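You operate a simulated robot arm through the tools that you are given. There is no shell and no other tool. Be economical: measure what you need, move in short steps, check, and stop when the job is done.

You run a simulated robot arm. Do the job below in one go: nothing can be reset, and whatever is moved stays where it is left.

JOB
Scoop what the feeding card says into the red pet bowl.
Fine: level scoops; bowl, scoop and tub lid go back.

The check looks at the end state, three seconds after you hand in, the way a careful person would. Anything else that was tipped, shoved, dropped, spilled or broken makes it a failure. A push-on lid holds only when it is set on centred and level and pressed home; a screw cap is set on level and turned clockwise until tight.

ROBOT AND FRAMES
A 7-joint arm with a two-finger parallel gripper on a trunk, on a base that drives. Base frame: it is fixed to the floor where the robot stands at the start and does not move with it; the origin is under the middle of the robot, x ahead of it, y to its left, z up; the surface under the hand at the start is at about z = 0.825. Lengths are in m, angles in rad, forces in N, time in s.
With the tool pointing down near the work surface it reaches from about 0.34 to 0.76 m from the robot's upright axis, wherever it stands. Its first joint turns from -2.007 to 2.007 rad. Places, roughly: feeding card [0.7, -0.3, 1.2]; rubber ring [0.5, 0.2, 0.8]; table top [-0.8, -1.2, 0.8]. Payload 3.91 kg.
Tool frame: the origin (TCP) lies between the finger pads and is the grasp point; the fingertips stand 0.03 m ahead of it; z points along the fingers, y is the line along which they close. The gripper opens to 0.11 m. The fingers are 0.02 m wide and 0.01 m thick; the gripper's body (0.048 by 0.112 m) begins 0.055 m behind the TCP.
Orientation is told as [roll, pitch, yaw] about the base's x, y, z axes, in that order, counted from this pose: with the fingers straight down and closing along the base's y, the tool's x points along the base's -x, its y along +y and its z along -z.

CONTROLS
- The arm moves only by the tool arm_command. Its argument "motion" is a list of rows, each a list of 2 entries, a list of its own where there are three numbers: the shift along the tool's x, y, z in cm, then the turn, a rotation vector about the tool's x, y, z in rad. In form: [[[tx, ty, tz], [rx, ry, rz]], ...]. A call has 1 to 8 rows; each row shifts and turns the commanded pose from where the row before left it, along the tool's axes as they then stand. "hand" is the gripper command, from -1 (fully open) to 1 (shut), values between in proportion, set as the call begins (left out, the last holds). A row lasts 0.2 s, in which the tool goes at most 0.05 m and 0.15 rad; a call with a longer step from one row to the next is refused whole, and so is a gripper value outside its range. Where a pose cannot be reached the arm comes as near as it can. A force on the tool above 90 N (or 10 N above the force at the start of the call, whichever is more), or a blocked arm, ends the call early, and 0.2 s more pass. The fingers move at their own pace (about 0.108 m/s each) and stop on an object; they squeeze with about 41 N. The grip force told is the motor's: it shows also when the fingers shut on nothing. Time passes only in rows, and 0.2 s behind the last, so rows that do not move let the fingers close. The reply holds the time, the measured pose of the TCP, the force on the tool along the base axes, the opening and the grip force, in the units named above and with some noise, with the torque about the TCP (base axes, N m) and any sound that the robot's microphone picked up, and new pictures: "views" is both (left out), scene, wrist or none.
- Cameras (640 x 400 px; columns grow to the right, rows downward): "scene" is now at [-0.0113, 0.1034, 1.6109]; the picture's right is [-0.72, -0.69, 0.00], its down [-0.53, 0.55, -0.64] and it looks along [0.44, -0.46, -0.77] (base axes); focal length 246 px, centre (320, 200). "wrist" rides on the gripper at [0.072, 0.017, -0.103] in the tool frame; the picture's right is [-0.23, 0.97, 0.00], its down [-0.76, -0.18, -0.62] and it looks along [-0.61, -0.14, 0.78] (tool axes); focal length 222 px, centre (320, 200). There is no depth. A picture from a camera that has moved, and an enlarged one, comes with that camera's place and axes in the base frame and with its lens. The place of the scene camera against the robot may be out by one fixed shift of up to 0.012 m in any direction.
- raise_lower(by): slides the trunk up (or, below 0, down) by that many m; the arm and the scene camera ride with it, the base frame stays. It gives what a move gives, with no picture.
- steer(legs): drives the robot by 1 to 6 legs, each [ahead, turn to the left] in m and rad, along the robot's own axes; the way and the turn of a leg run together, so that a leg with both is an arc; at most 1.5 m and 3.142 rad a leg. The arm and the cameras ride along, it lands a little off, and it stops where it bumps. It gives what a move gives, and a new picture of the scene camera.
- turn_head(pan, tilt): turns the head with the scene camera to pan (to the left, within 2.705 rad either way) and tilt (down, from -0.506 to 1.204), counted from straight ahead of the robot. It gives what a move gives, and a new picture of the scene camera.
- zoom(camera, box): a new picture of the part [left, top, right, bottom] of that camera's present view, enlarged. No time passes.
- sign_off(): hands the job in; it is judged then, once.

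Work in short steps. Places have to be worked out from the pictures, the camera data and where the tool is seen: move nearer, look again, correct. Check each grasp and each placing, and mend what went wrong. You have 120 turns and 260 pictures in all, those below and enlarged ones among them. Open the gripper and draw the arm clear of the work before you hand the job in, unless the task says otherwise; then end with one line.

The tools are called after "Call:" by a JSON object that holds its "fn" and its "kwargs". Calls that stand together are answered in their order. arm_command: Moves the arm, as the interface text tells. Its arguments: {"type":"object","properties":{"motion":{"type":"array"},"hand":{"type":"number"},"views":{"type":"string","enum":["both","scene","wrist","none"]}},"required":["motion"]} The other tools are called the same way: raise_lower (by) slides the trunk up or down; steer (legs) drives the base; turn_head (pan, tilt) turns the head that bears the scene camera; zoom (camera, box) takes an enlarged picture of a part of a camera's view; sign_off () hands the job in.

At the start:

```text
time: 0.0
eef_pos: [0.5422, -0.0337, 1.2472]
tool_rot: [0.001, 0.0, -0.001]
contact_force: [0.6, 0.1, -0.4]
moment: [0.01, 0.04, -0.02]
opening: 0.11
finger_force: 0.1
trunk travel left (down, up): [-0.725, 0.265]
robot x, y, heading: [0.0023, 0.0032, 0.004]
head pan, tilt: [-0.808, 0.873]
```

scene: 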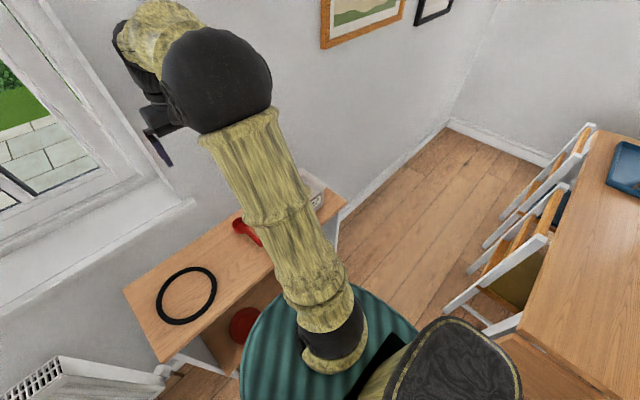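
wrist: 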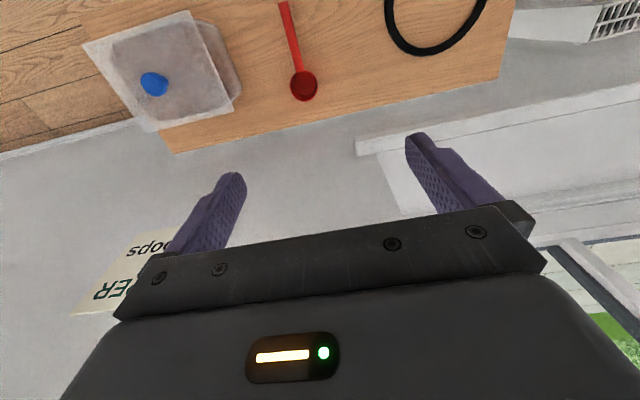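

The wrist view shows a tub with a blue knob, a red scoop and a ring on the bench; a red bowl seems to be lower down. I'll turn the head to read the feeding card and see the bench.

Call:
{"fn": "turn_head", "kwargs": {"pan": -0.35, "tilt": 0.6}}

Call:
{"fn": "turn_head", "kwargs": {"pan": 0.3, "tilt": 1.1}}

```text
time: 0.9
eef_pos: [0.5423, -0.0341, 1.2455]
tool_rot: [0.001, 0.001, -0.001]
contact_force: [0.1, 0.8, 0.7]
moment: [0.01, -0.01, -0.01]
opening: 0.11
finger_force: 0.1
trunk travel left (down, up): [-0.725, 0.265]
robot x, y, heading: [-0.0005, -0.0049, 0.003]
head pan, tilt: [-0.351, 0.6]
camera scene: at [0.0185, 0.1286, 1.6336], right [-0.34, -0.94, 0.0], down [-0.53, 0.19, -0.82], along [0.77, -0.28, -0.57], focal length 246 px, centre (320, 200)
```

scene: 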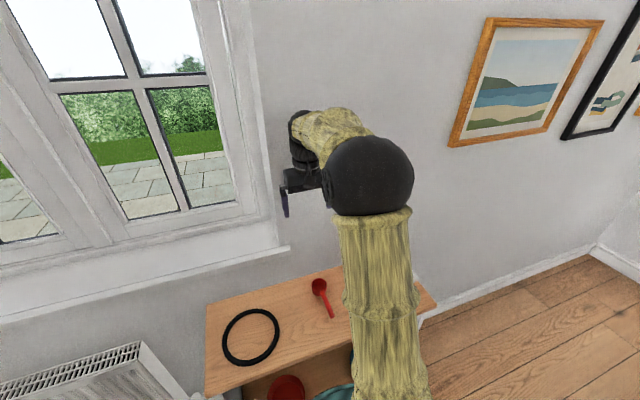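

```text
time: 1.9
eef_pos: [0.542, -0.0335, 1.2467]
tool_rot: [-0.001, 0.0, 0.0]
contact_force: [0.9, -0.5, -0.3]
moment: [0.03, -0.03, -0.03]
opening: 0.1099
finger_force: 0.1
trunk travel left (down, up): [-0.725, 0.265]
robot x, y, heading: [-0.0024, 0.0014, 0.001]
head pan, tilt: [0.3, 1.1]
camera scene: at [-0.0041, 0.1777, 1.595], right [0.29, -0.96, 0.0], down [-0.85, -0.26, -0.45], along [0.43, 0.13, -0.89], focal length 246 px, centre (320, 200)
```

scene: 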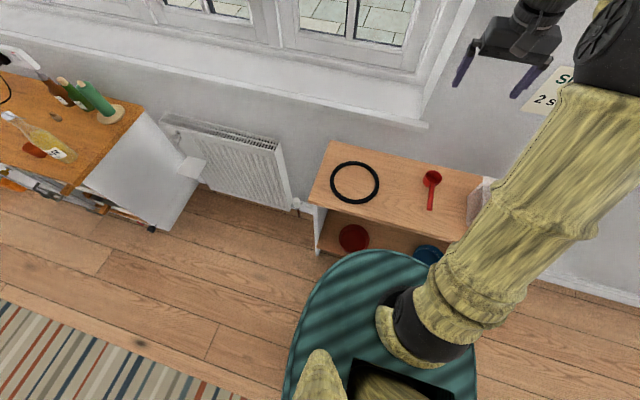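

The card is behind the arm. I'll swing the tool left to see it.

Call:
{"fn": "arm_command", "kwargs": {"motion": [[[3, 4, 0], [0, 0, 0]], [[2, 4.5, 0], [0, 0, 0]], [[0, 5, 0], [0, 0, 0]], [[0, 5, 0], [0, 0, 0]], [[0, 5, 0], [0, 0, 0]], [[0, 5, 0], [0, 0, 0]]], "views": "none"}}

Call:
{"fn": "turn_head", "kwargs": {"pan": -0.5, "tilt": 0.7}}

```text
time: 3.3
eef_pos: [0.4934, 0.2528, 1.2466]
tool_rot: [-0.001, 0.002, -0.002]
contact_force: [0.4, -0.3, -0.3]
moment: [-0.02, 0.01, -0.01]
opening: 0.1101
finger_force: 0.0
trunk travel left (down, up): [-0.725, 0.265]
robot x, y, heading: [-0.0011, 0.0024, 0.003]
head pan, tilt: [0.3, 1.1]
```

```text
time: 4.5
eef_pos: [0.4939, 0.2505, 1.247]
tool_rot: [-0.001, 0.0, 0.0]
contact_force: [0.6, -0.4, 0.7]
moment: [-0.01, 0.01, 0.0]
opening: 0.1099
finger_force: 0.0
trunk travel left (down, up): [-0.725, 0.265]
robot x, y, heading: [0.0021, 0.0007, 0.002]
head pan, tilt: [-0.499, 0.7]
camera scene: at [0.0101, 0.1186, 1.6249], right [-0.48, -0.88, 0.0], down [-0.57, 0.31, -0.76], along [0.67, -0.37, -0.64], focal length 246 px, centre (320, 200)
```

scene: 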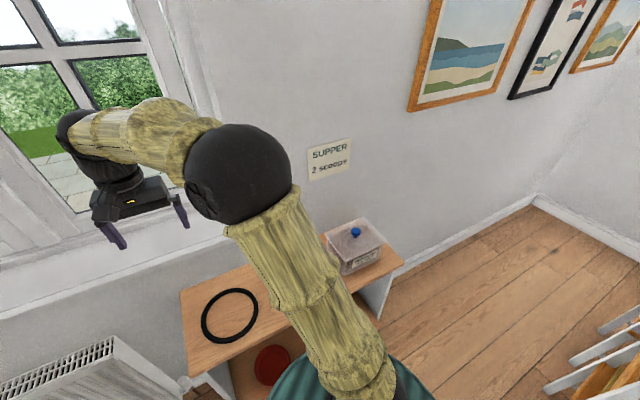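

Call:
{"fn": "zoom", "kwargs": {"camera": "scene", "box": [290, 130, 420, 290]}}

Call:
{"fn": "turn_head", "kwargs": {"pan": -0.1, "tilt": 1.2}}

```text
2.50 times, centred on (355, 210) of scene
camera zoom: at [0.0101, 0.1186, 1.6249], right [-0.48, -0.88, 0.0], down [-0.57, 0.31, -0.76], along [0.67, -0.37, -0.64], focal length 616 px, centre (232, 175)
```

zoom: 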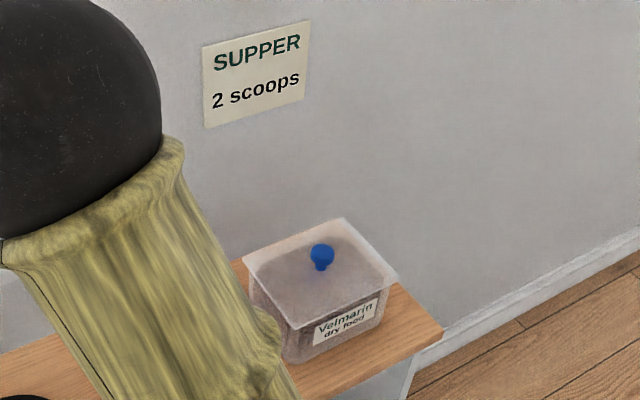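

```text
time: 5.4
eef_pos: [0.4933, 0.25, 1.2469]
tool_rot: [0.001, -0.001, 0.001]
contact_force: [-0.1, -0.2, 1.2]
moment: [0.02, 0.03, 0.0]
opening: 0.1098
finger_force: 0.0
trunk travel left (down, up): [-0.725, 0.265]
robot x, y, heading: [0.0025, 0.0011, -0.002]
head pan, tilt: [-0.099, 1.201]
camera scene: at [-0.0088, 0.1535, 1.5891], right [-0.1, -0.99, 0.0], down [-0.93, 0.09, -0.36], along [0.36, -0.04, -0.93], focal length 246 px, centre (320, 200)
```

scene: 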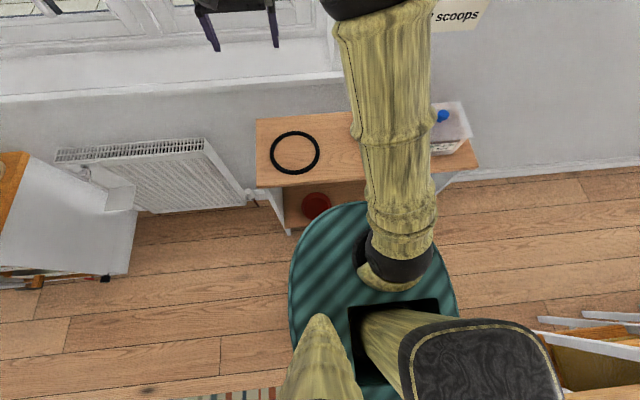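

The card says SUPPER: 2 scoops. The red bowl seems to sit on a lower shelf under the bench, so I'll back off and look at it.

Call:
{"fn": "steer", "kwargs": {"legs": [[-0.6, 0]]}}

Call:
{"fn": "turn_head", "kwargs": {"pan": 0.0, "tilt": 0.75}}

```text
time: 9.2
eef_pos: [-0.0948, 0.2531, 1.2463]
tool_rot: [0.001, -0.001, 0.009]
contact_force: [-0.9, -0.2, -0.2]
moment: [0.0, -0.01, -0.02]
opening: 0.1099
finger_force: 0.1
trunk travel left (down, up): [-0.725, 0.265]
robot x, y, heading: [-0.5867, -0.0021, 0.007]
head pan, tilt: [-0.099, 1.201]
camera scene: at [-0.5958, 0.1511, 1.589], right [-0.09, -1.0, 0.0], down [-0.93, 0.08, -0.36], along [0.36, -0.03, -0.93], focal length 246 px, centre (320, 200)
```

scene: 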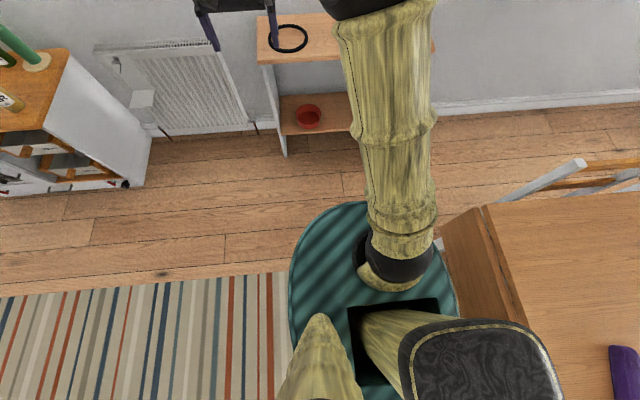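

```text
time: 10.1
eef_pos: [-0.0937, 0.2529, 1.246]
tool_rot: [0.0, 0.0, 0.009]
contact_force: [0.3, -0.5, 0.3]
moment: [0.0, 0.0, -0.03]
opening: 0.1102
finger_force: 0.1
trunk travel left (down, up): [-0.725, 0.265]
robot x, y, heading: [-0.5837, 0.0028, 0.011]
head pan, tilt: [0.0, 0.75]
camera scene: at [-0.568, 0.1569, 1.6207], right [0.01, -1.0, 0.0], down [-0.68, -0.01, -0.73], along [0.73, 0.01, -0.68], focal length 246 px, centre (320, 200)
```

scene: 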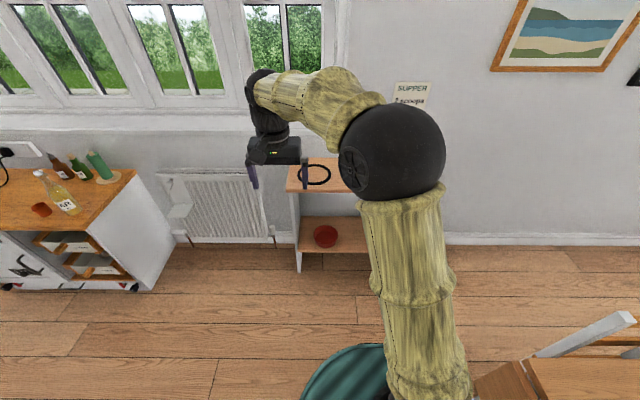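

I'll lower the trunk for a flatter view into the shelf (nothing is beneath the arm here).

Call:
{"fn": "raise_lower", "kwargs": {"by": -0.4}}

Call:
{"fn": "turn_head", "kwargs": {"pan": 0.0, "tilt": 0.5}}

```text
time: 13.9
eef_pos: [-0.0948, 0.2526, 0.847]
tool_rot: [0.0, 0.001, 0.009]
contact_force: [0.6, -0.3, 0.4]
moment: [0.02, -0.01, 0.0]
opening: 0.11
finger_force: 0.1
trunk travel left (down, up): [-0.325, 0.665]
robot x, y, heading: [-0.5849, -0.0034, 0.01]
head pan, tilt: [0.0, 0.75]
```

```text
time: 14.7
eef_pos: [-0.0932, 0.2534, 0.847]
tool_rot: [0.0, -0.001, 0.008]
contact_force: [-0.5, 0.6, -1.1]
moment: [-0.01, 0.01, -0.01]
opening: 0.11
finger_force: 0.0
trunk travel left (down, up): [-0.325, 0.665]
robot x, y, heading: [-0.5851, -0.0003, 0.007]
head pan, tilt: [0.0, 0.499]
camera scene: at [-0.56, 0.1569, 1.2426], right [0.01, -1.0, 0.0], down [-0.48, 0.0, -0.88], along [0.88, 0.01, -0.48], focal length 246 px, centre (320, 200)
```

scene: 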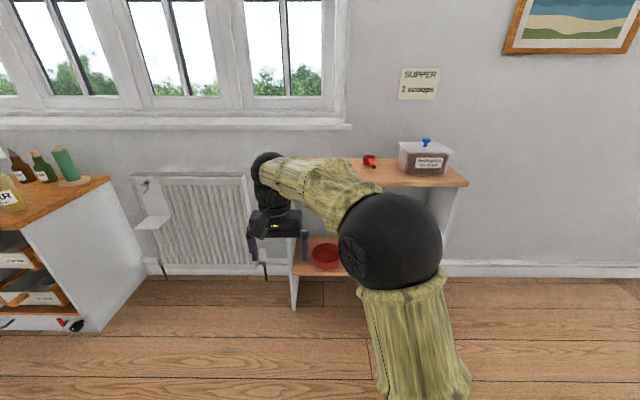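

The lower shelf is at z≈0.32 with the red bowl near (0.45, 0.14), close to its front edge. I'll raise the trunk again and drive to about (-0.15, -0.1), from where both tub and bowl should be in reach.

Call:
{"fn": "raise_lower", "kwargs": {"by": 0.4}}

Call:
{"fn": "steer", "kwargs": {"legs": [[0.22, -0.45], [0.22, 0.44]]}}

Call:
{"fn": "turn_head", "kwargs": {"pan": -0.1, "tilt": 0.9}}

```text
time: 18.6
eef_pos: [-0.0939, 0.2511, 1.2472]
tool_rot: [0.002, -0.001, 0.012]
contact_force: [0.2, 0.1, 0.5]
moment: [0.0, -0.01, 0.03]
opening: 0.1101
finger_force: 0.1
trunk travel left (down, up): [-0.725, 0.265]
robot x, y, heading: [-0.5866, -0.0036, 0.005]
head pan, tilt: [0.0, 0.499]
```

```text
time: 22.5
eef_pos: [0.3324, 0.1606, 1.2471]
tool_rot: [0.0, 0.0, 0.006]
contact_force: [0.4, -0.4, 0.0]
moment: [0.0, 0.0, -0.01]
opening: 0.1102
finger_force: 0.1
trunk travel left (down, up): [-0.725, 0.265]
robot x, y, heading: [-0.1625, -0.0935, 0.011]
head pan, tilt: [0.0, 0.499]
camera scene: at [-0.1342, 0.0639, 1.6427], right [0.01, -1.0, 0.0], down [-0.48, 0.0, -0.88], along [0.88, 0.01, -0.48], focal length 246 px, centre (320, 200)
```

scene: 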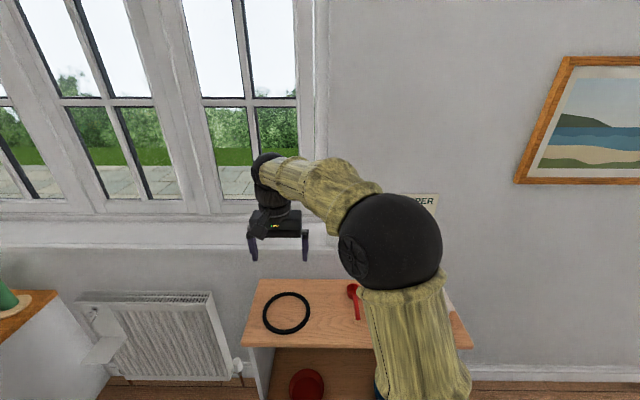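

```text
time: 23.4
eef_pos: [0.333, 0.1585, 1.2467]
tool_rot: [0.0, -0.001, 0.009]
contact_force: [-0.1, 0.3, -0.1]
moment: [0.0, 0.02, -0.01]
opening: 0.1101
finger_force: 0.0
trunk travel left (down, up): [-0.725, 0.265]
robot x, y, heading: [-0.1578, -0.098, 0.012]
head pan, tilt: [-0.099, 0.901]
camera scene: at [-0.1505, 0.0562, 1.6089], right [-0.09, -1.0, 0.0], down [-0.78, 0.07, -0.62], along [0.62, -0.06, -0.78], focal length 246 px, centre (320, 200)
```

scene: 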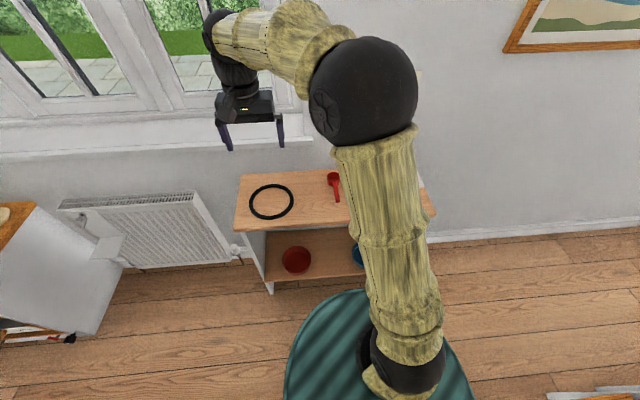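

Now I'll swing the tool to the right, in front of the tub, for a wrist view of it.

Call:
{"fn": "arm_command", "kwargs": {"motion": [[[0, -4.7, 1], [0, 0, 0]], [[0, -4.7, 1], [0, 0, 0]], [[0, -4.7, 1], [0, 0, 0]], [[0, -4.7, 1], [0, 0, 0]], [[0, -4.7, 1], [0, 0, 0]], [[0, -4.7, 1], [0, 0, 0]], [[0, -4.7, 1], [0, 0, 0]], [[0, -4.7, 1], [0, 0, 0]]]}}

```text
time: 25.2
eef_pos: [0.3343, -0.2184, 1.1653]
tool_rot: [0.0, 0.0, 0.008]
contact_force: [-0.5, -0.7, -0.4]
moment: [-0.02, -0.02, 0.01]
opening: 0.11
finger_force: 0.0
trunk travel left (down, up): [-0.725, 0.265]
robot x, y, heading: [-0.1582, -0.0944, 0.012]
head pan, tilt: [-0.099, 0.901]
camera scene: at [-0.1502, 0.0547, 1.609], right [-0.09, -1.0, 0.0], down [-0.78, 0.07, -0.62], along [0.62, -0.06, -0.78], focal length 246 px, centre (320, 200)
camera wrist: at [0.261, -0.2027, 1.2689], right [0.22, 0.98, 0.0], down [0.76, -0.17, 0.62], along [0.61, -0.14, -0.78], focal length 222 px, centre (320, 200)
```

scene: 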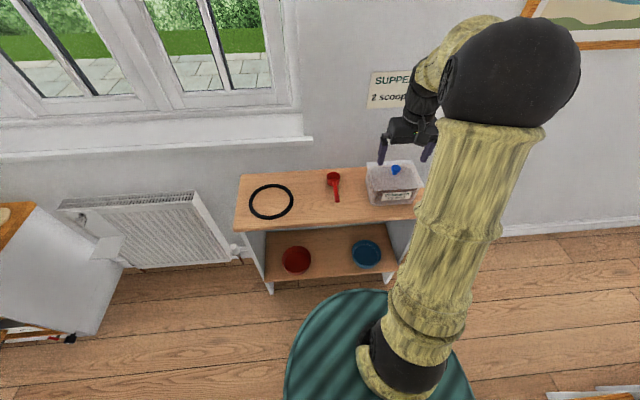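
wrist: 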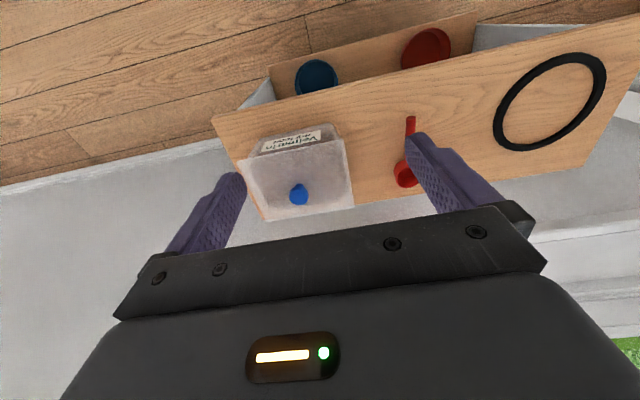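

Call:
{"fn": "zoom", "kwargs": {"camera": "scene", "box": [225, 150, 435, 290]}}

Call:
{"fn": "zoom", "kwargs": {"camera": "wrist", "box": [220, 80, 440, 230]}}

```text
2.86 times, centred on (330, 220) of scene
camera zoom: at [-0.1502, 0.0547, 1.609], right [-0.09, -1.0, 0.0], down [-0.78, 0.07, -0.62], along [0.62, -0.06, -0.78], focal length 704 px, centre (291, 143)
```

zoom: 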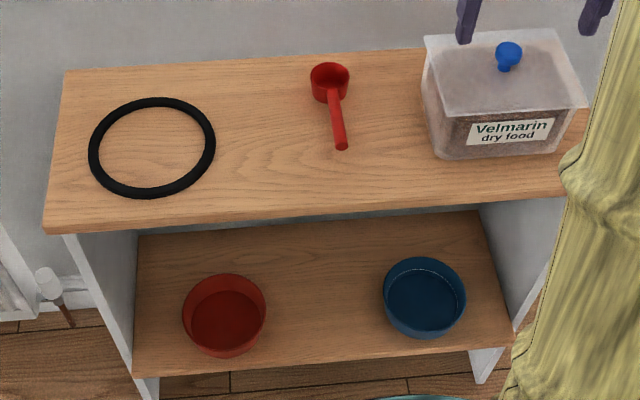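

```text
2.67 times, centred on (330, 155) of wrist
camera zoom: at [0.261, -0.2027, 1.2689], right [0.22, 0.98, 0.0], down [0.76, -0.17, 0.62], along [0.61, -0.14, -0.78], focal length 592 px, centre (293, 320)
```

zoom: 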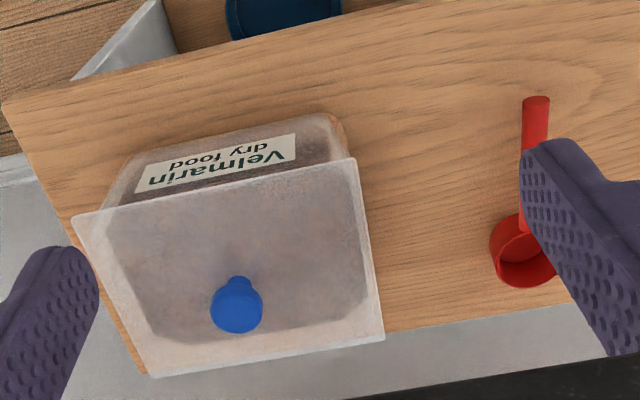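

Triangulating both views: lid knob centre ≈ (0.480, -0.290, 0.965), lid top ≈ 0.94, lid 0.14 × 0.18 axis-aligned. Scoop cup ≈ (0.56, -0.073), handle toward the robot to x≈0.446. I approach above the knob.

Call:
{"fn": "arm_command", "kwargs": {"motion": [[[-2.9, -1.45, 2.7], [0, 0, 0]], [[-2.9, -1.45, 2.7], [0, 0, 0]], [[-2.9, -1.45, 2.7], [0, 0, 0]], [[-2.9, -1.45, 2.7], [0, 0, 0]], [[-2.9, -1.45, 2.7], [0, 0, 0]]], "hand": 0.0}}

```text
time: 26.4
eef_pos: [0.4799, -0.2889, 1.0311]
tool_rot: [-0.001, 0.001, 0.009]
contact_force: [0.5, -0.2, 0.5]
moment: [0.0, 0.0, 0.02]
opening: 0.0549
finger_force: 0.1
trunk travel left (down, up): [-0.725, 0.265]
robot x, y, heading: [-0.1568, -0.0951, 0.01]
head pan, tilt: [-0.099, 0.901]
camera scene: at [-0.1491, 0.0553, 1.6089], right [-0.09, -1.0, 0.0], down [-0.78, 0.07, -0.62], along [0.62, -0.06, -0.78], focal length 246 px, centre (320, 200)
camera wrist: at [0.4084, -0.2721, 1.1346], right [0.22, 0.98, 0.0], down [0.76, -0.17, 0.62], along [0.61, -0.14, -0.78], focal length 222 px, centre (320, 200)
```

scene: 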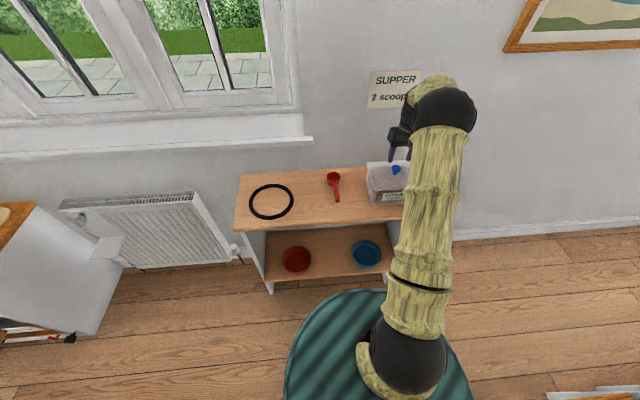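
wrist: 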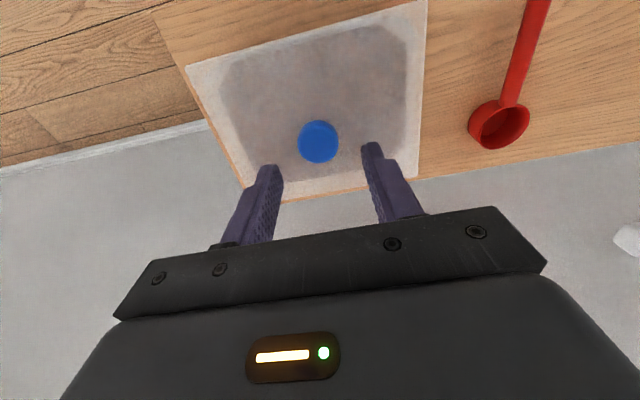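

The knob lies right under the fingers. Lower to grasp and close.

Call:
{"fn": "arm_command", "kwargs": {"motion": [[[0, -0.1, 2.8], [0, 0, 0]], [[0, -0.1, 2.8], [0, 0, 0]]], "views": "wrist"}}

Call:
{"fn": "arm_command", "kwargs": {"motion": [[[0, 0, 0], [0, 0, 0]], [[0, 0, 0], [0, 0, 0]]], "hand": 1.0, "views": "wrist"}}

```text
time: 27.0
eef_pos: [0.4805, -0.2891, 0.9776]
tool_rot: [0.0, 0.001, 0.007]
contact_force: [0.0, -0.8, 0.3]
moment: [0.02, -0.02, 0.03]
opening: 0.0551
finger_force: 0.1
trunk travel left (down, up): [-0.725, 0.265]
robot x, y, heading: [-0.1571, -0.0956, 0.003]
head pan, tilt: [-0.099, 0.901]
camera wrist: at [0.4075, -0.2721, 1.0801], right [0.22, 0.98, 0.0], down [0.76, -0.17, 0.62], along [0.61, -0.14, -0.78], focal length 222 px, centre (320, 200)
```

wrist: 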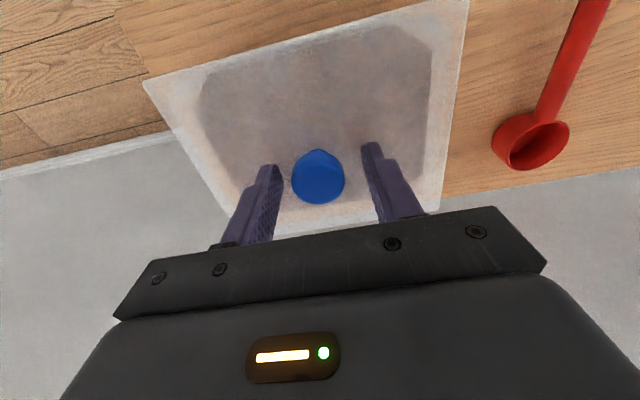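

```text
time: 27.6
eef_pos: [0.4797, -0.2895, 0.9767]
tool_rot: [-0.002, 0.0, 0.009]
contact_force: [-1.2, 0.4, -0.4]
moment: [-0.02, 0.01, 0.02]
opening: 0.0318
finger_force: 41.2
trunk travel left (down, up): [-0.725, 0.265]
robot x, y, heading: [-0.1581, -0.0942, 0.014]
head pan, tilt: [-0.099, 0.901]
heard: snap
camera wrist: at [0.4072, -0.2719, 1.0803], right [0.22, 0.98, 0.0], down [0.76, -0.17, 0.62], along [0.61, -0.14, -0.78], focal length 222 px, centre (320, 200)
```

wrist: 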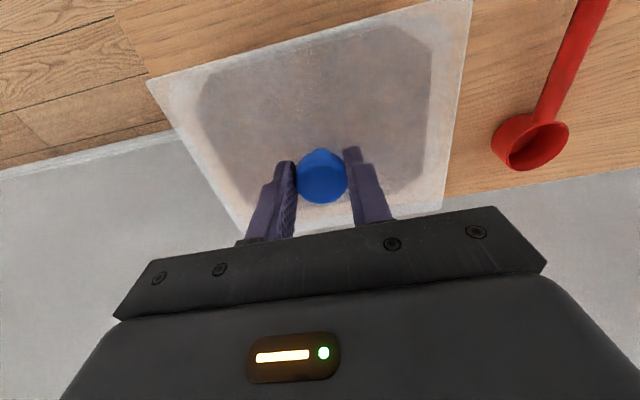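

Grasped (opening 0.032), and a snap was heard. I lift slowly and check that only the lid comes.

Call:
{"fn": "arm_command", "kwargs": {"motion": [[[0, 0, -0.5], [0, 0, 0]], [[0, 0, -0.5], [0, 0, 0]], [[0, 0, -1], [0, 0, 0]], [[0, 0, -1], [0, 0, 0]]]}}

Call:
{"fn": "zoom", "kwargs": {"camera": "scene", "box": [320, 130, 440, 230]}}

```text
time: 28.6
eef_pos: [0.4805, -0.2887, 1.0067]
tool_rot: [0.0, -0.001, 0.009]
contact_force: [0.3, -0.8, 0.2]
moment: [0.0, 0.03, 0.01]
opening: 0.0
finger_force: 37.5
trunk travel left (down, up): [-0.725, 0.265]
robot x, y, heading: [-0.157, -0.0982, 0.016]
head pan, tilt: [-0.099, 0.901]
camera scene: at [-0.1507, 0.056, 1.6088], right [-0.09, -1.0, 0.0], down [-0.78, 0.07, -0.62], along [0.62, -0.06, -0.78], focal length 246 px, centre (320, 200)
camera wrist: at [0.4073, -0.2723, 1.1105], right [0.22, 0.98, 0.0], down [0.76, -0.17, 0.62], along [0.61, -0.14, -0.78], focal length 222 px, centre (320, 200)
```

scene: 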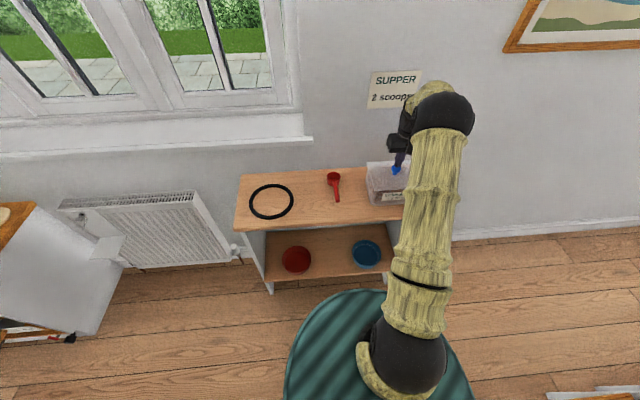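
wrist: 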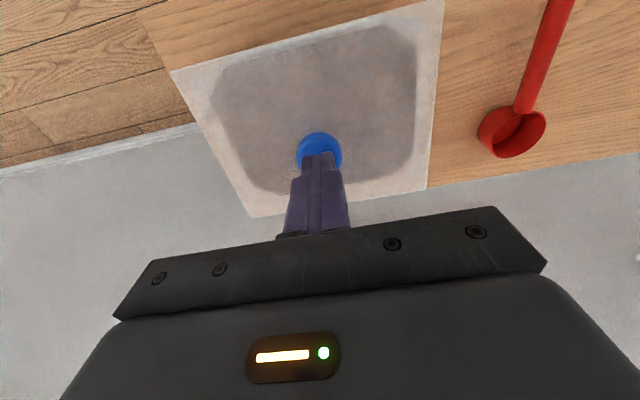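

```text
4.00 times, centred on (380, 180) of scene
camera zoom: at [-0.1507, 0.056, 1.6088], right [-0.09, -1.0, 0.0], down [-0.78, 0.07, -0.62], along [0.62, -0.06, -0.78], focal length 985 px, centre (80, 280)
```

zoom: 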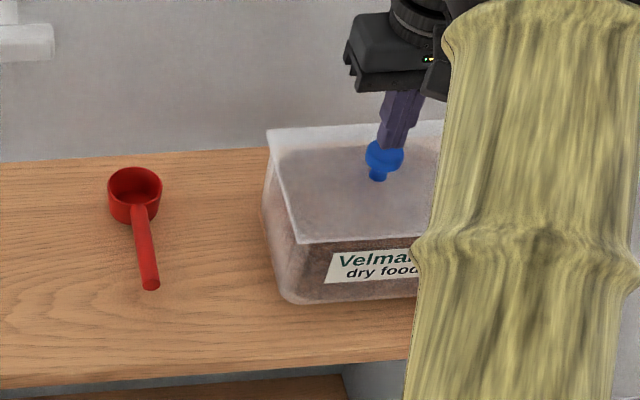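

The fingers slipped off the ball; the lid is still on. I reopen, go a little lower, and re-grip, then lift in tiny steps watching force.

Call:
{"fn": "arm_command", "kwargs": {"motion": [[[0, 0, 0], [0, 0, 0]], [[0, 0, 0], [0, 0, 0]]], "hand": 0.0, "views": "none"}}

Call:
{"fn": "arm_command", "kwargs": {"motion": [[[0, 0, 2.5], [0, 0, 0]], [[0, 0, 0.8], [0, 0, 0]], [[0, 0, 0.4], [0, 0, 0]]], "views": "wrist"}}

Call:
{"fn": "arm_command", "kwargs": {"motion": [[[0, 0, 0], [0, 0, 0]], [[0, 0, 0], [0, 0, 0]]], "hand": 1.0, "views": "none"}}

Call:
{"fn": "arm_command", "kwargs": {"motion": [[[0, 0, -0.3], [0, 0, 0]]], "views": "none"}}

```text
time: 29.2
eef_pos: [0.4814, -0.2884, 1.0061]
tool_rot: [-0.001, 0.001, 0.009]
contact_force: [0.6, 0.2, -0.1]
moment: [-0.01, 0.0, 0.0]
opening: 0.0548
finger_force: 0.0
trunk travel left (down, up): [-0.725, 0.265]
robot x, y, heading: [-0.1579, -0.095, 0.008]
head pan, tilt: [-0.099, 0.901]
```

```text
time: 30.0
eef_pos: [0.48, -0.2907, 0.9685]
tool_rot: [-0.002, 0.0, 0.008]
contact_force: [0.0, -0.3, 0.6]
moment: [-0.02, -0.02, 0.01]
opening: 0.0549
finger_force: 0.1
trunk travel left (down, up): [-0.725, 0.265]
robot x, y, heading: [-0.1596, -0.0943, 0.012]
head pan, tilt: [-0.099, 0.901]
camera wrist: at [0.4069, -0.2736, 1.0731], right [0.22, 0.98, 0.0], down [0.76, -0.17, 0.62], along [0.61, -0.14, -0.78], focal length 222 px, centre (320, 200)
```

wrist: 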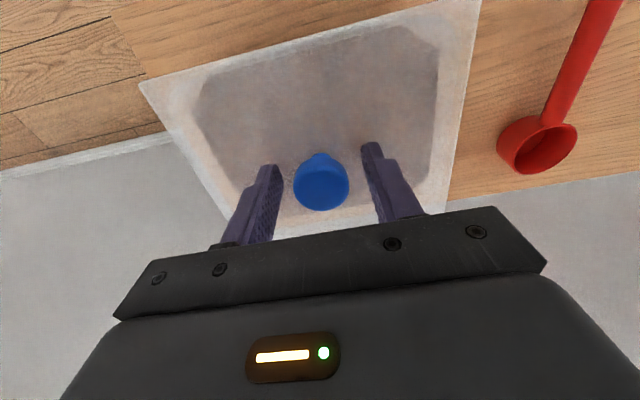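

```text
time: 30.6
eef_pos: [0.4805, -0.2905, 0.9694]
tool_rot: [-0.001, 0.0, 0.008]
contact_force: [-0.7, -0.6, 3.4]
moment: [0.01, 0.01, 0.0]
opening: 0.0322
finger_force: 41.0
trunk travel left (down, up): [-0.725, 0.265]
robot x, y, heading: [-0.1589, -0.0942, 0.009]
head pan, tilt: [-0.099, 0.901]
heard: snap
```

```text
time: 31.0
eef_pos: [0.4817, -0.2911, 0.9722]
tool_rot: [0.0, -0.001, 0.009]
contact_force: [-0.1, 0.3, -1.1]
moment: [0.03, 0.04, -0.02]
opening: 0.0318
finger_force: 41.4
trunk travel left (down, up): [-0.725, 0.265]
robot x, y, heading: [-0.1606, -0.0947, 0.011]
head pan, tilt: [-0.099, 0.901]
heard: snap
```

Call:
{"fn": "arm_command", "kwargs": {"motion": [[[0, 0, -0.3], [0, 0, 0]], [[0, 0, -0.3], [0, 0, 0]]], "views": "wrist"}}

Call:
{"fn": "zoom", "kwargs": {"camera": "scene", "box": [320, 130, 440, 230]}}

```text
time: 31.6
eef_pos: [0.4812, -0.2898, 0.9781]
tool_rot: [-0.001, -0.001, 0.008]
contact_force: [0.4, -0.5, -0.7]
moment: [0.02, 0.0, 0.03]
opening: 0.0317
finger_force: 40.5
trunk travel left (down, up): [-0.725, 0.265]
robot x, y, heading: [-0.1558, -0.0964, 0.007]
head pan, tilt: [-0.099, 0.901]
camera wrist: at [0.4073, -0.2732, 1.0815], right [0.22, 0.98, 0.0], down [0.76, -0.17, 0.62], along [0.61, -0.14, -0.78], focal length 222 px, centre (320, 200)
```

wrist: 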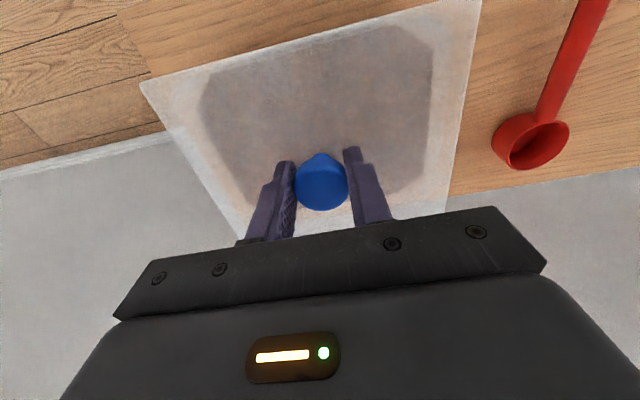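

```text
4.00 times, centred on (380, 180) of scene
camera zoom: at [-0.1504, 0.056, 1.6088], right [-0.09, -1.0, 0.0], down [-0.78, 0.07, -0.62], along [0.62, -0.06, -0.78], focal length 985 px, centre (80, 280)
```

zoom: 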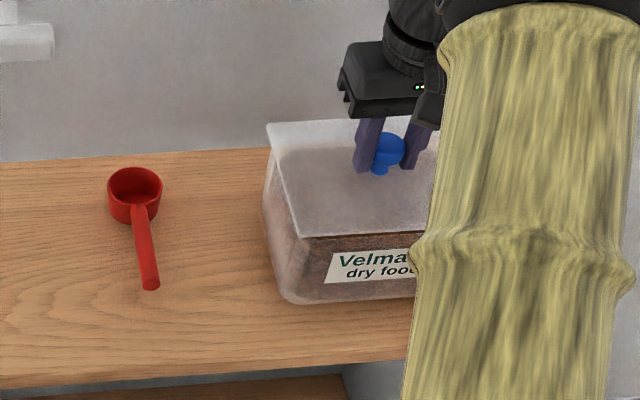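

The lid has now come up off the tub (a dark strip of food shows beneath it) with the grip holding. I keep lifting gently.

Call:
{"fn": "arm_command", "kwargs": {"motion": [[[0, 0, -0.6], [0, 0, 0]], [[0, 0, -0.8], [0, 0, 0]], [[0, 0, -1], [0, 0, 0]], [[0, 0, -1.5], [0, 0, 0]], [[0, 0, -2], [0, 0, 0]]], "views": "both"}}

```text
time: 32.8
eef_pos: [0.4809, -0.2896, 1.0374]
tool_rot: [-0.001, 0.001, 0.01]
contact_force: [-0.4, 0.1, -0.9]
moment: [-0.03, 0.01, -0.02]
opening: 0.0319
finger_force: 40.8
trunk travel left (down, up): [-0.725, 0.265]
robot x, y, heading: [-0.1583, -0.0962, 0.014]
head pan, tilt: [-0.099, 0.901]
camera scene: at [-0.1508, 0.0561, 1.6088], right [-0.09, -1.0, 0.0], down [-0.78, 0.07, -0.62], along [0.62, -0.06, -0.78], focal length 246 px, centre (320, 200)
camera wrist: at [0.4068, -0.273, 1.1417], right [0.22, 0.98, 0.0], down [0.76, -0.17, 0.62], along [0.61, -0.14, -0.78], focal length 222 px, centre (320, 200)
```

scene: 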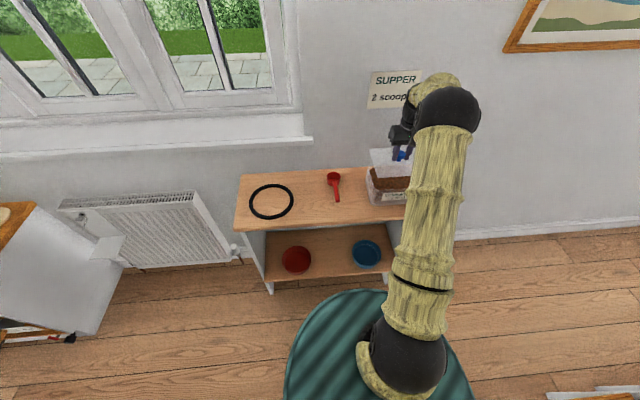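
wrist: 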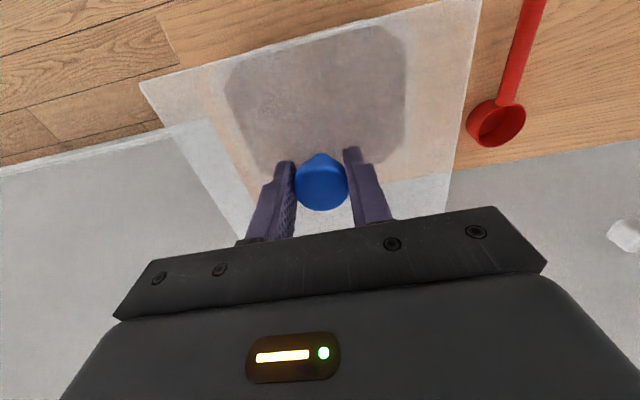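

Lid held level. Carry it over the rubber ring (centre ≈ (0.48, 0.19)), a clear resting place.

Call:
{"fn": "arm_command", "kwargs": {"motion": [[[0, 4.8, -0.4], [0, 0, 0]], [[0, 4.8, -0.4], [0, 0, 0]], [[0, 4.8, 0], [0, 0, 0]], [[0, 4.8, 0], [0, 0, 0]], [[0, 4.8, 0], [0, 0, 0]], [[0, 4.8, 0], [0, 0, 0]], [[0, 4.8, 0], [0, 0, 0]], [[0, 4.8, 0], [0, 0, 0]]], "views": "none"}}

Call:
{"fn": "arm_command", "kwargs": {"motion": [[[0, 4.7, 0], [0, 0, 0]], [[0, 4.7, 0], [0, 0, 0]], [[0, 0, 4], [0, 0, 0]], [[0, 0, 4], [0, 0, 0]], [[0, 0, 3], [0, 0, 0]]]}}

```text
time: 34.6
eef_pos: [0.4753, 0.0952, 1.0435]
tool_rot: [-0.003, -0.001, 0.01]
contact_force: [-0.2, -0.2, -1.0]
moment: [-0.01, 0.01, 0.0]
opening: 0.0318
finger_force: 41.1
trunk travel left (down, up): [-0.725, 0.265]
robot x, y, heading: [-0.1596, -0.0927, 0.008]
head pan, tilt: [-0.099, 0.901]
```

```text
time: 35.8
eef_pos: [0.4782, 0.1876, 0.9339]
tool_rot: [-0.001, 0.0, 0.009]
contact_force: [0.6, -0.5, 0.0]
moment: [-0.01, 0.01, 0.01]
opening: 0.0321
finger_force: 40.6
trunk travel left (down, up): [-0.725, 0.265]
robot x, y, heading: [-0.1622, -0.0965, 0.007]
head pan, tilt: [-0.099, 0.901]
camera scene: at [-0.15, 0.0563, 1.6088], right [-0.09, -1.0, 0.0], down [-0.78, 0.07, -0.62], along [0.62, -0.06, -0.78], focal length 246 px, centre (320, 200)
camera wrist: at [0.4042, 0.2046, 1.0383], right [0.22, 0.98, 0.0], down [0.76, -0.17, 0.62], along [0.61, -0.14, -0.78], focal length 222 px, centre (320, 200)
```

scene: 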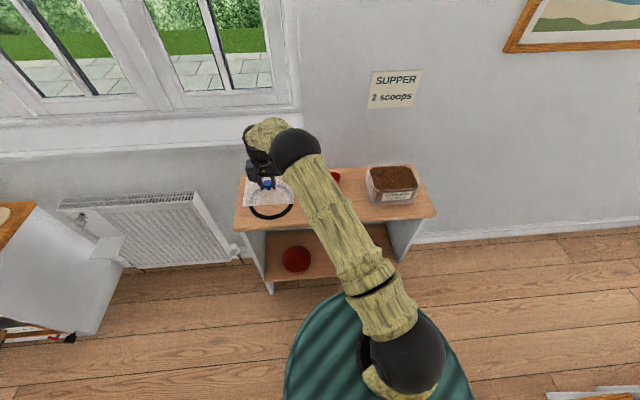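
wrist: 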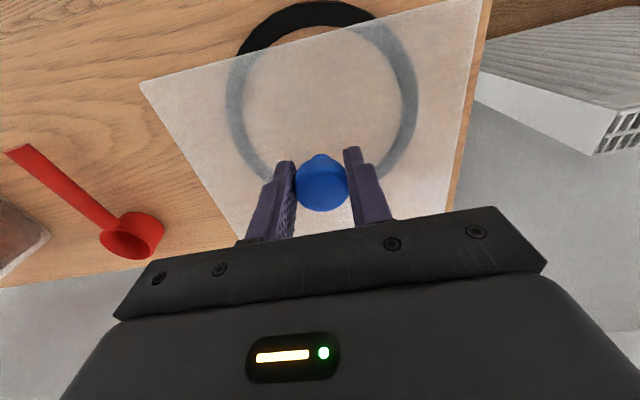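

Tub is open and full; lid is centred over the ring. Lower gently to contact.

Call:
{"fn": "arm_command", "kwargs": {"motion": [[[0, 0, 2.5], [0, 0, 0]], [[0, 0, 1], [0, 0, 0]], [[0, 0, 0.5], [0, 0, 0]]], "views": "wrist"}}

Call:
{"fn": "arm_command", "kwargs": {"motion": [[[0, 0, 0.5], [0, 0, 0]], [[0, 0, 0.3], [0, 0, 0]]], "views": "wrist"}}

```text
time: 36.6
eef_pos: [0.4762, 0.1872, 0.8955]
tool_rot: [0.001, 0.001, 0.01]
contact_force: [-0.1, 0.5, -0.5]
moment: [-0.01, 0.01, -0.02]
opening: 0.0319
finger_force: 41.5
trunk travel left (down, up): [-0.725, 0.265]
robot x, y, heading: [-0.1569, -0.0955, 0.009]
head pan, tilt: [-0.099, 0.901]
camera wrist: at [0.4033, 0.2049, 0.9993], right [0.22, 0.98, 0.0], down [0.76, -0.17, 0.62], along [0.61, -0.14, -0.78], focal length 222 px, centre (320, 200)
```

wrist: 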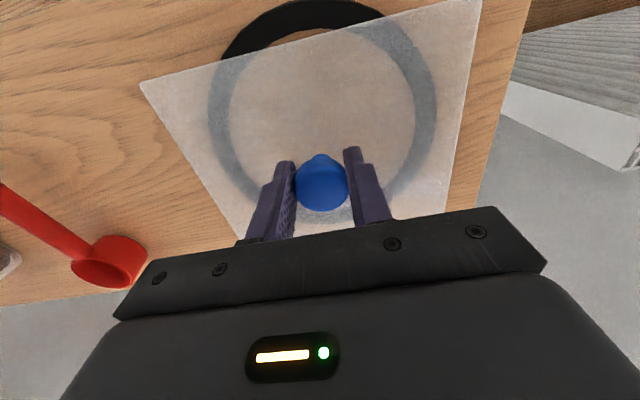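

```text
time: 37.2
eef_pos: [0.4766, 0.1886, 0.888]
tool_rot: [0.0, 0.001, 0.01]
contact_force: [-0.5, -0.1, -0.3]
moment: [-0.01, -0.02, -0.01]
opening: 0.0319
finger_force: 41.4
trunk travel left (down, up): [-0.725, 0.265]
robot x, y, heading: [-0.1584, -0.0941, 0.011]
head pan, tilt: [-0.099, 0.901]
camera wrist: at [0.4036, 0.205, 0.9907], right [0.22, 0.98, 0.0], down [0.76, -0.17, 0.62], along [0.61, -0.14, -0.78], focal length 222 px, centre (320, 200)
```

wrist: 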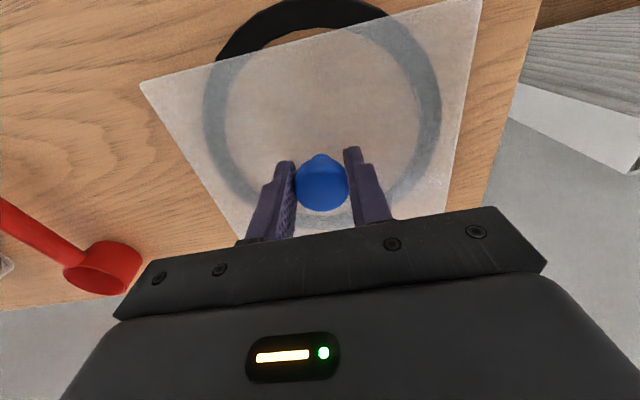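

Call:
{"fn": "arm_command", "kwargs": {"motion": [[[0, 0, 0.4], [0, 0, 0]], [[0, 0, 0.4], [0, 0, 0]]], "views": "none"}}

Call:
{"fn": "arm_command", "kwargs": {"motion": [[[0, 0, 0.3], [0, 0, 0]]], "views": "none"}}

Call:
{"fn": "arm_command", "kwargs": {"motion": [[[0, 0, 0.3], [0, 0, 0]]], "views": "wrist"}}

```text
time: 37.8
eef_pos: [0.4773, 0.1883, 0.8783]
tool_rot: [0.0, -0.001, 0.01]
contact_force: [0.8, 0.2, -0.8]
moment: [-0.01, 0.0, -0.02]
opening: 0.0319
finger_force: 41.1
trunk travel left (down, up): [-0.725, 0.265]
robot x, y, heading: [-0.1564, -0.0956, 0.011]
head pan, tilt: [-0.099, 0.901]
```

```text
time: 38.2
eef_pos: [0.477, 0.1891, 0.8767]
tool_rot: [-0.001, -0.002, 0.008]
contact_force: [0.3, -0.3, 6.7]
moment: [-0.08, 0.38, 0.02]
opening: 0.0319
finger_force: 40.9
trunk travel left (down, up): [-0.725, 0.265]
robot x, y, heading: [-0.1627, -0.0942, 0.01]
head pan, tilt: [-0.099, 0.901]
```

```text
time: 38.6
eef_pos: [0.4776, 0.1887, 0.8767]
tool_rot: [0.004, -0.007, 0.009]
contact_force: [1.7, -0.2, 22.2]
moment: [-0.03, 0.56, 0.0]
opening: 0.0316
finger_force: 40.9
trunk travel left (down, up): [-0.725, 0.265]
robot x, y, heading: [-0.1602, -0.0945, 0.007]
head pan, tilt: [-0.099, 0.901]
camera wrist: at [0.4026, 0.2048, 0.9805], right [0.22, 0.98, 0.0], down [0.76, -0.17, 0.63], along [0.61, -0.13, -0.78], focal length 222 px, centre (320, 200)
```

wrist: 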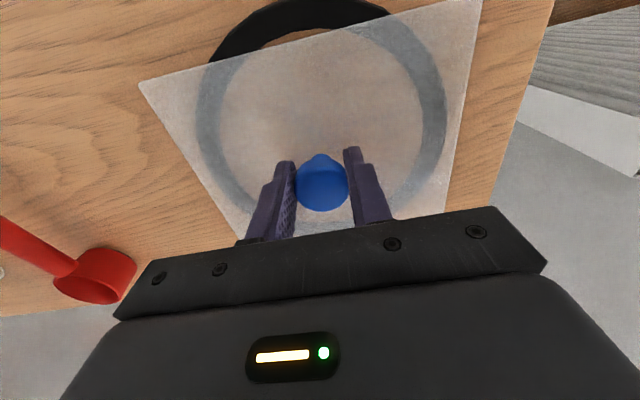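

Contact at TCP z 0.877 with 22 N. Relieve, open partway, and rise.

Call:
{"fn": "arm_command", "kwargs": {"motion": [[[0, 0, -0.4], [0, 0, 0]]], "views": "none"}}

Call:
{"fn": "arm_command", "kwargs": {"motion": [[[0, 0, 0], [0, 0, 0]], [[0, 0, -1], [0, 0, 0]], [[0, 0, -4], [0, 0, 0]], [[0, 0, -5], [0, 0, 0]], [[0, 0, -5], [0, 0, 0]]], "hand": 0.0}}

```text
time: 39.0
eef_pos: [0.4762, 0.1883, 0.8764]
tool_rot: [0.0, -0.002, 0.008]
contact_force: [4.5, 2.6, 10.7]
moment: [0.21, -1.09, 0.1]
opening: 0.0318
finger_force: 40.5
trunk travel left (down, up): [-0.725, 0.265]
robot x, y, heading: [-0.1554, -0.094, 0.009]
head pan, tilt: [-0.099, 0.901]
```

```text
time: 40.2
eef_pos: [0.4764, 0.1897, 1.0295]
tool_rot: [0.0, 0.002, 0.008]
contact_force: [0.0, -0.1, -0.4]
moment: [-0.01, -0.01, 0.03]
opening: 0.0547
finger_force: 0.0
trunk travel left (down, up): [-0.725, 0.265]
robot x, y, heading: [-0.1607, -0.0949, 0.008]
head pan, tilt: [-0.099, 0.901]
camera scene: at [-0.1513, 0.0558, 1.6088], right [-0.09, -1.0, 0.0], down [-0.78, 0.07, -0.62], along [0.62, -0.06, -0.78], focal length 246 px, centre (320, 200)
camera wrist: at [0.403, 0.2052, 1.133], right [0.22, 0.98, 0.0], down [0.76, -0.17, 0.62], along [0.61, -0.14, -0.78], focal length 222 px, centre (320, 200)
```

scene: 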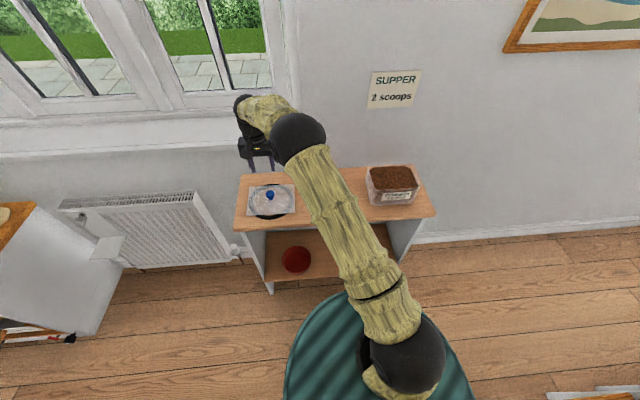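
wrist: 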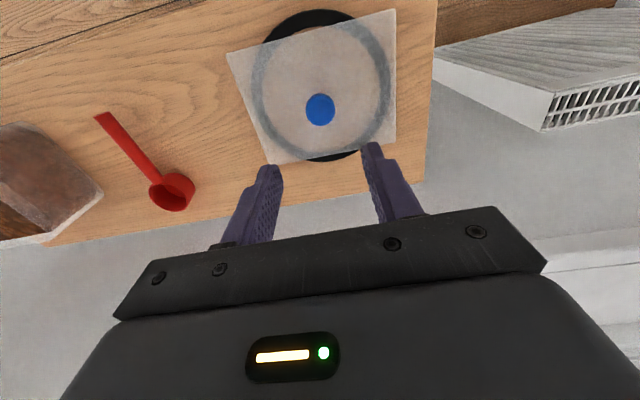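

Lid rests on the ring. Now I move to view the scoop closely.

Call:
{"fn": "arm_command", "kwargs": {"motion": [[[1, -4.7, 0], [0, 0, 0]], [[1, -4.7, 0], [0, 0, 0]], [[1, -4.7, 0], [0, 0, 0]], [[1, -4.7, 0], [0, 0, 0]], [[1, -4.7, 1], [0, 0, 0]], [[0.6, -2.8, 2], [0, 0, 0]]]}}

Call:
{"fn": "zoom", "kwargs": {"camera": "wrist", "box": [220, 20, 420, 200]}}

Call:
{"fn": "zoom", "kwargs": {"camera": "scene", "box": [300, 150, 430, 230]}}

```text
time: 41.6
eef_pos: [0.4206, -0.0777, 0.9965]
tool_rot: [0.001, 0.001, 0.01]
contact_force: [-0.2, -0.7, 0.2]
moment: [0.02, 0.02, -0.02]
opening: 0.055
finger_force: 0.0
trunk travel left (down, up): [-0.725, 0.265]
robot x, y, heading: [-0.1616, -0.0963, 0.01]
head pan, tilt: [-0.099, 0.901]
camera scene: at [-0.15, 0.0555, 1.6089], right [-0.09, -1.0, 0.0], down [-0.78, 0.07, -0.62], along [0.62, -0.06, -0.78], focal length 246 px, centre (320, 200)
camera wrist: at [0.3471, -0.0602, 1.0999], right [0.22, 0.98, 0.0], down [0.76, -0.17, 0.62], along [0.61, -0.14, -0.78], focal length 222 px, centre (320, 200)
```

scene: 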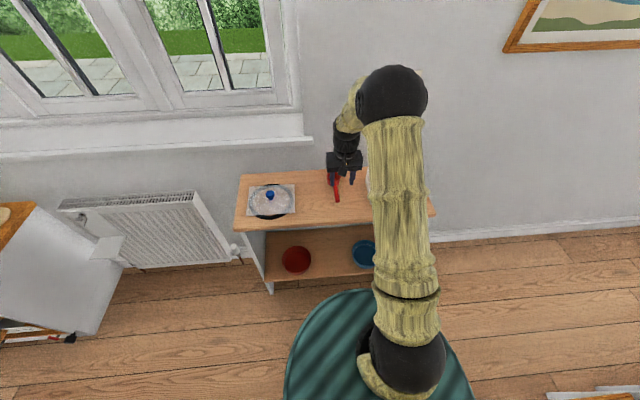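
wrist: 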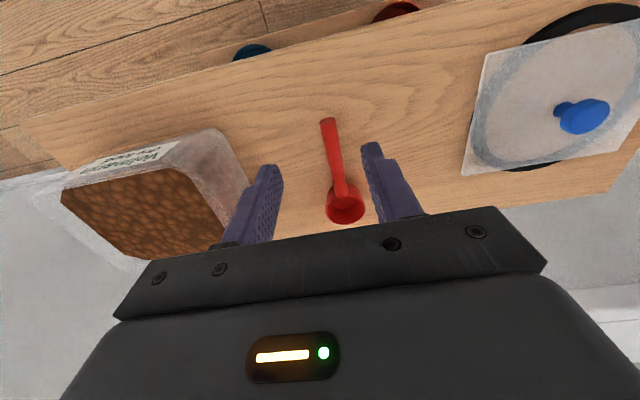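

```text
2.22 times, centred on (320, 110) of wrist
camera zoom: at [0.3471, -0.0602, 1.0999], right [0.22, 0.98, 0.0], down [0.76, -0.17, 0.62], along [0.61, -0.14, -0.78], focal length 494 px, centre (320, 400)
```

zoom: 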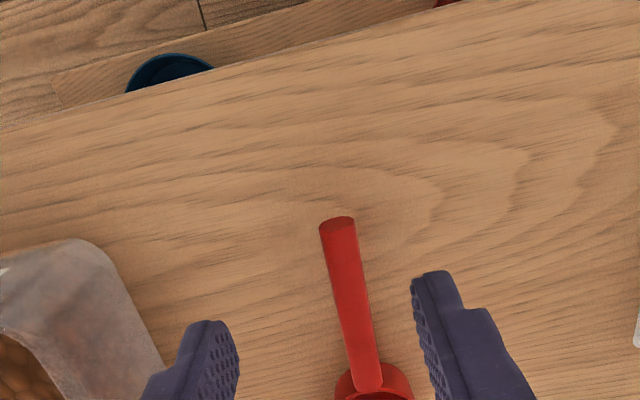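

```text
4.92 times, centred on (365, 190) of scene
camera zoom: at [-0.15, 0.0555, 1.6089], right [-0.09, -1.0, 0.0], down [-0.78, 0.07, -0.62], along [0.62, -0.06, -0.78], focal length 1213 px, centre (98, 249)
```

zoom: 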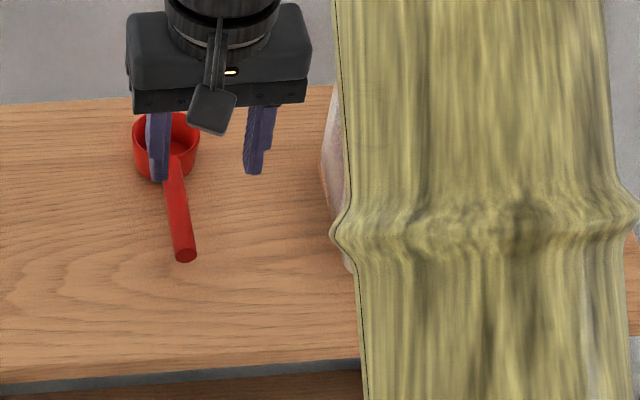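

The scoop handle runs along x at y≈-0.071, z≈0.87, from x≈0.425 to 0.52, cup centre ≈ (0.55,-0.07). I'll grip with the tool tilted forward (~0.7 rad) so that dipping and reaching into the shelf are both easy.

Call:
{"fn": "arm_command", "kwargs": {"motion": [[[0, 0, 0], [0, -0.14, 0]], [[0, 0, 0], [0, -0.14, 0]], [[0, 0, 0], [0, -0.14, 0]], [[0, 0, 0], [0, -0.14, 0]], [[0, 0.6, 0], [0, -0.14, 0]]]}}

```text
time: 42.8
eef_pos: [0.4213, -0.0683, 0.9961]
tool_rot: [0.0, -0.701, 0.01]
contact_force: [-0.2, -0.2, -0.5]
moment: [-0.03, 0.01, 0.0]
opening: 0.0549
finger_force: 0.3
trunk travel left (down, up): [-0.725, 0.265]
robot x, y, heading: [-0.1601, -0.0931, 0.011]
head pan, tilt: [-0.099, 0.901]
camera scene: at [-0.1505, 0.0564, 1.6088], right [-0.09, -1.0, 0.0], down [-0.78, 0.07, -0.62], along [0.62, -0.06, -0.78], focal length 246 px, centre (320, 200)
camera wrist: at [0.2995, -0.0521, 1.0292], right [0.17, 0.98, 0.15], down [0.18, -0.18, 0.97], along [0.97, -0.13, -0.21], focal length 222 px, centre (320, 200)
```

scene: 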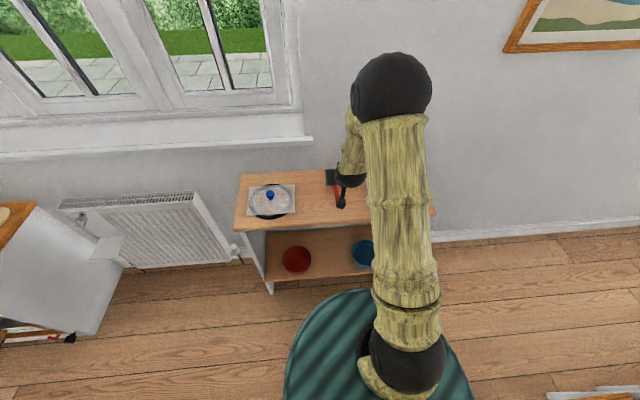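
wrist: 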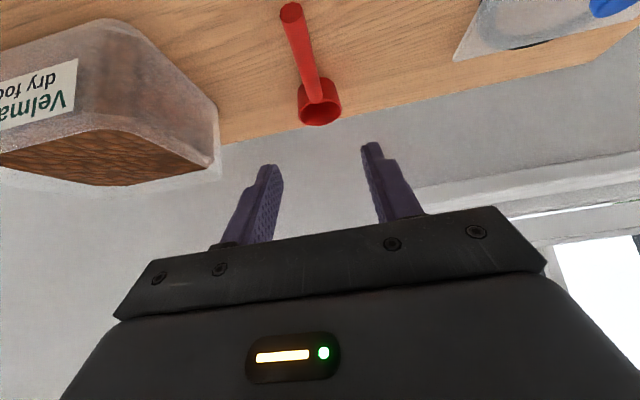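

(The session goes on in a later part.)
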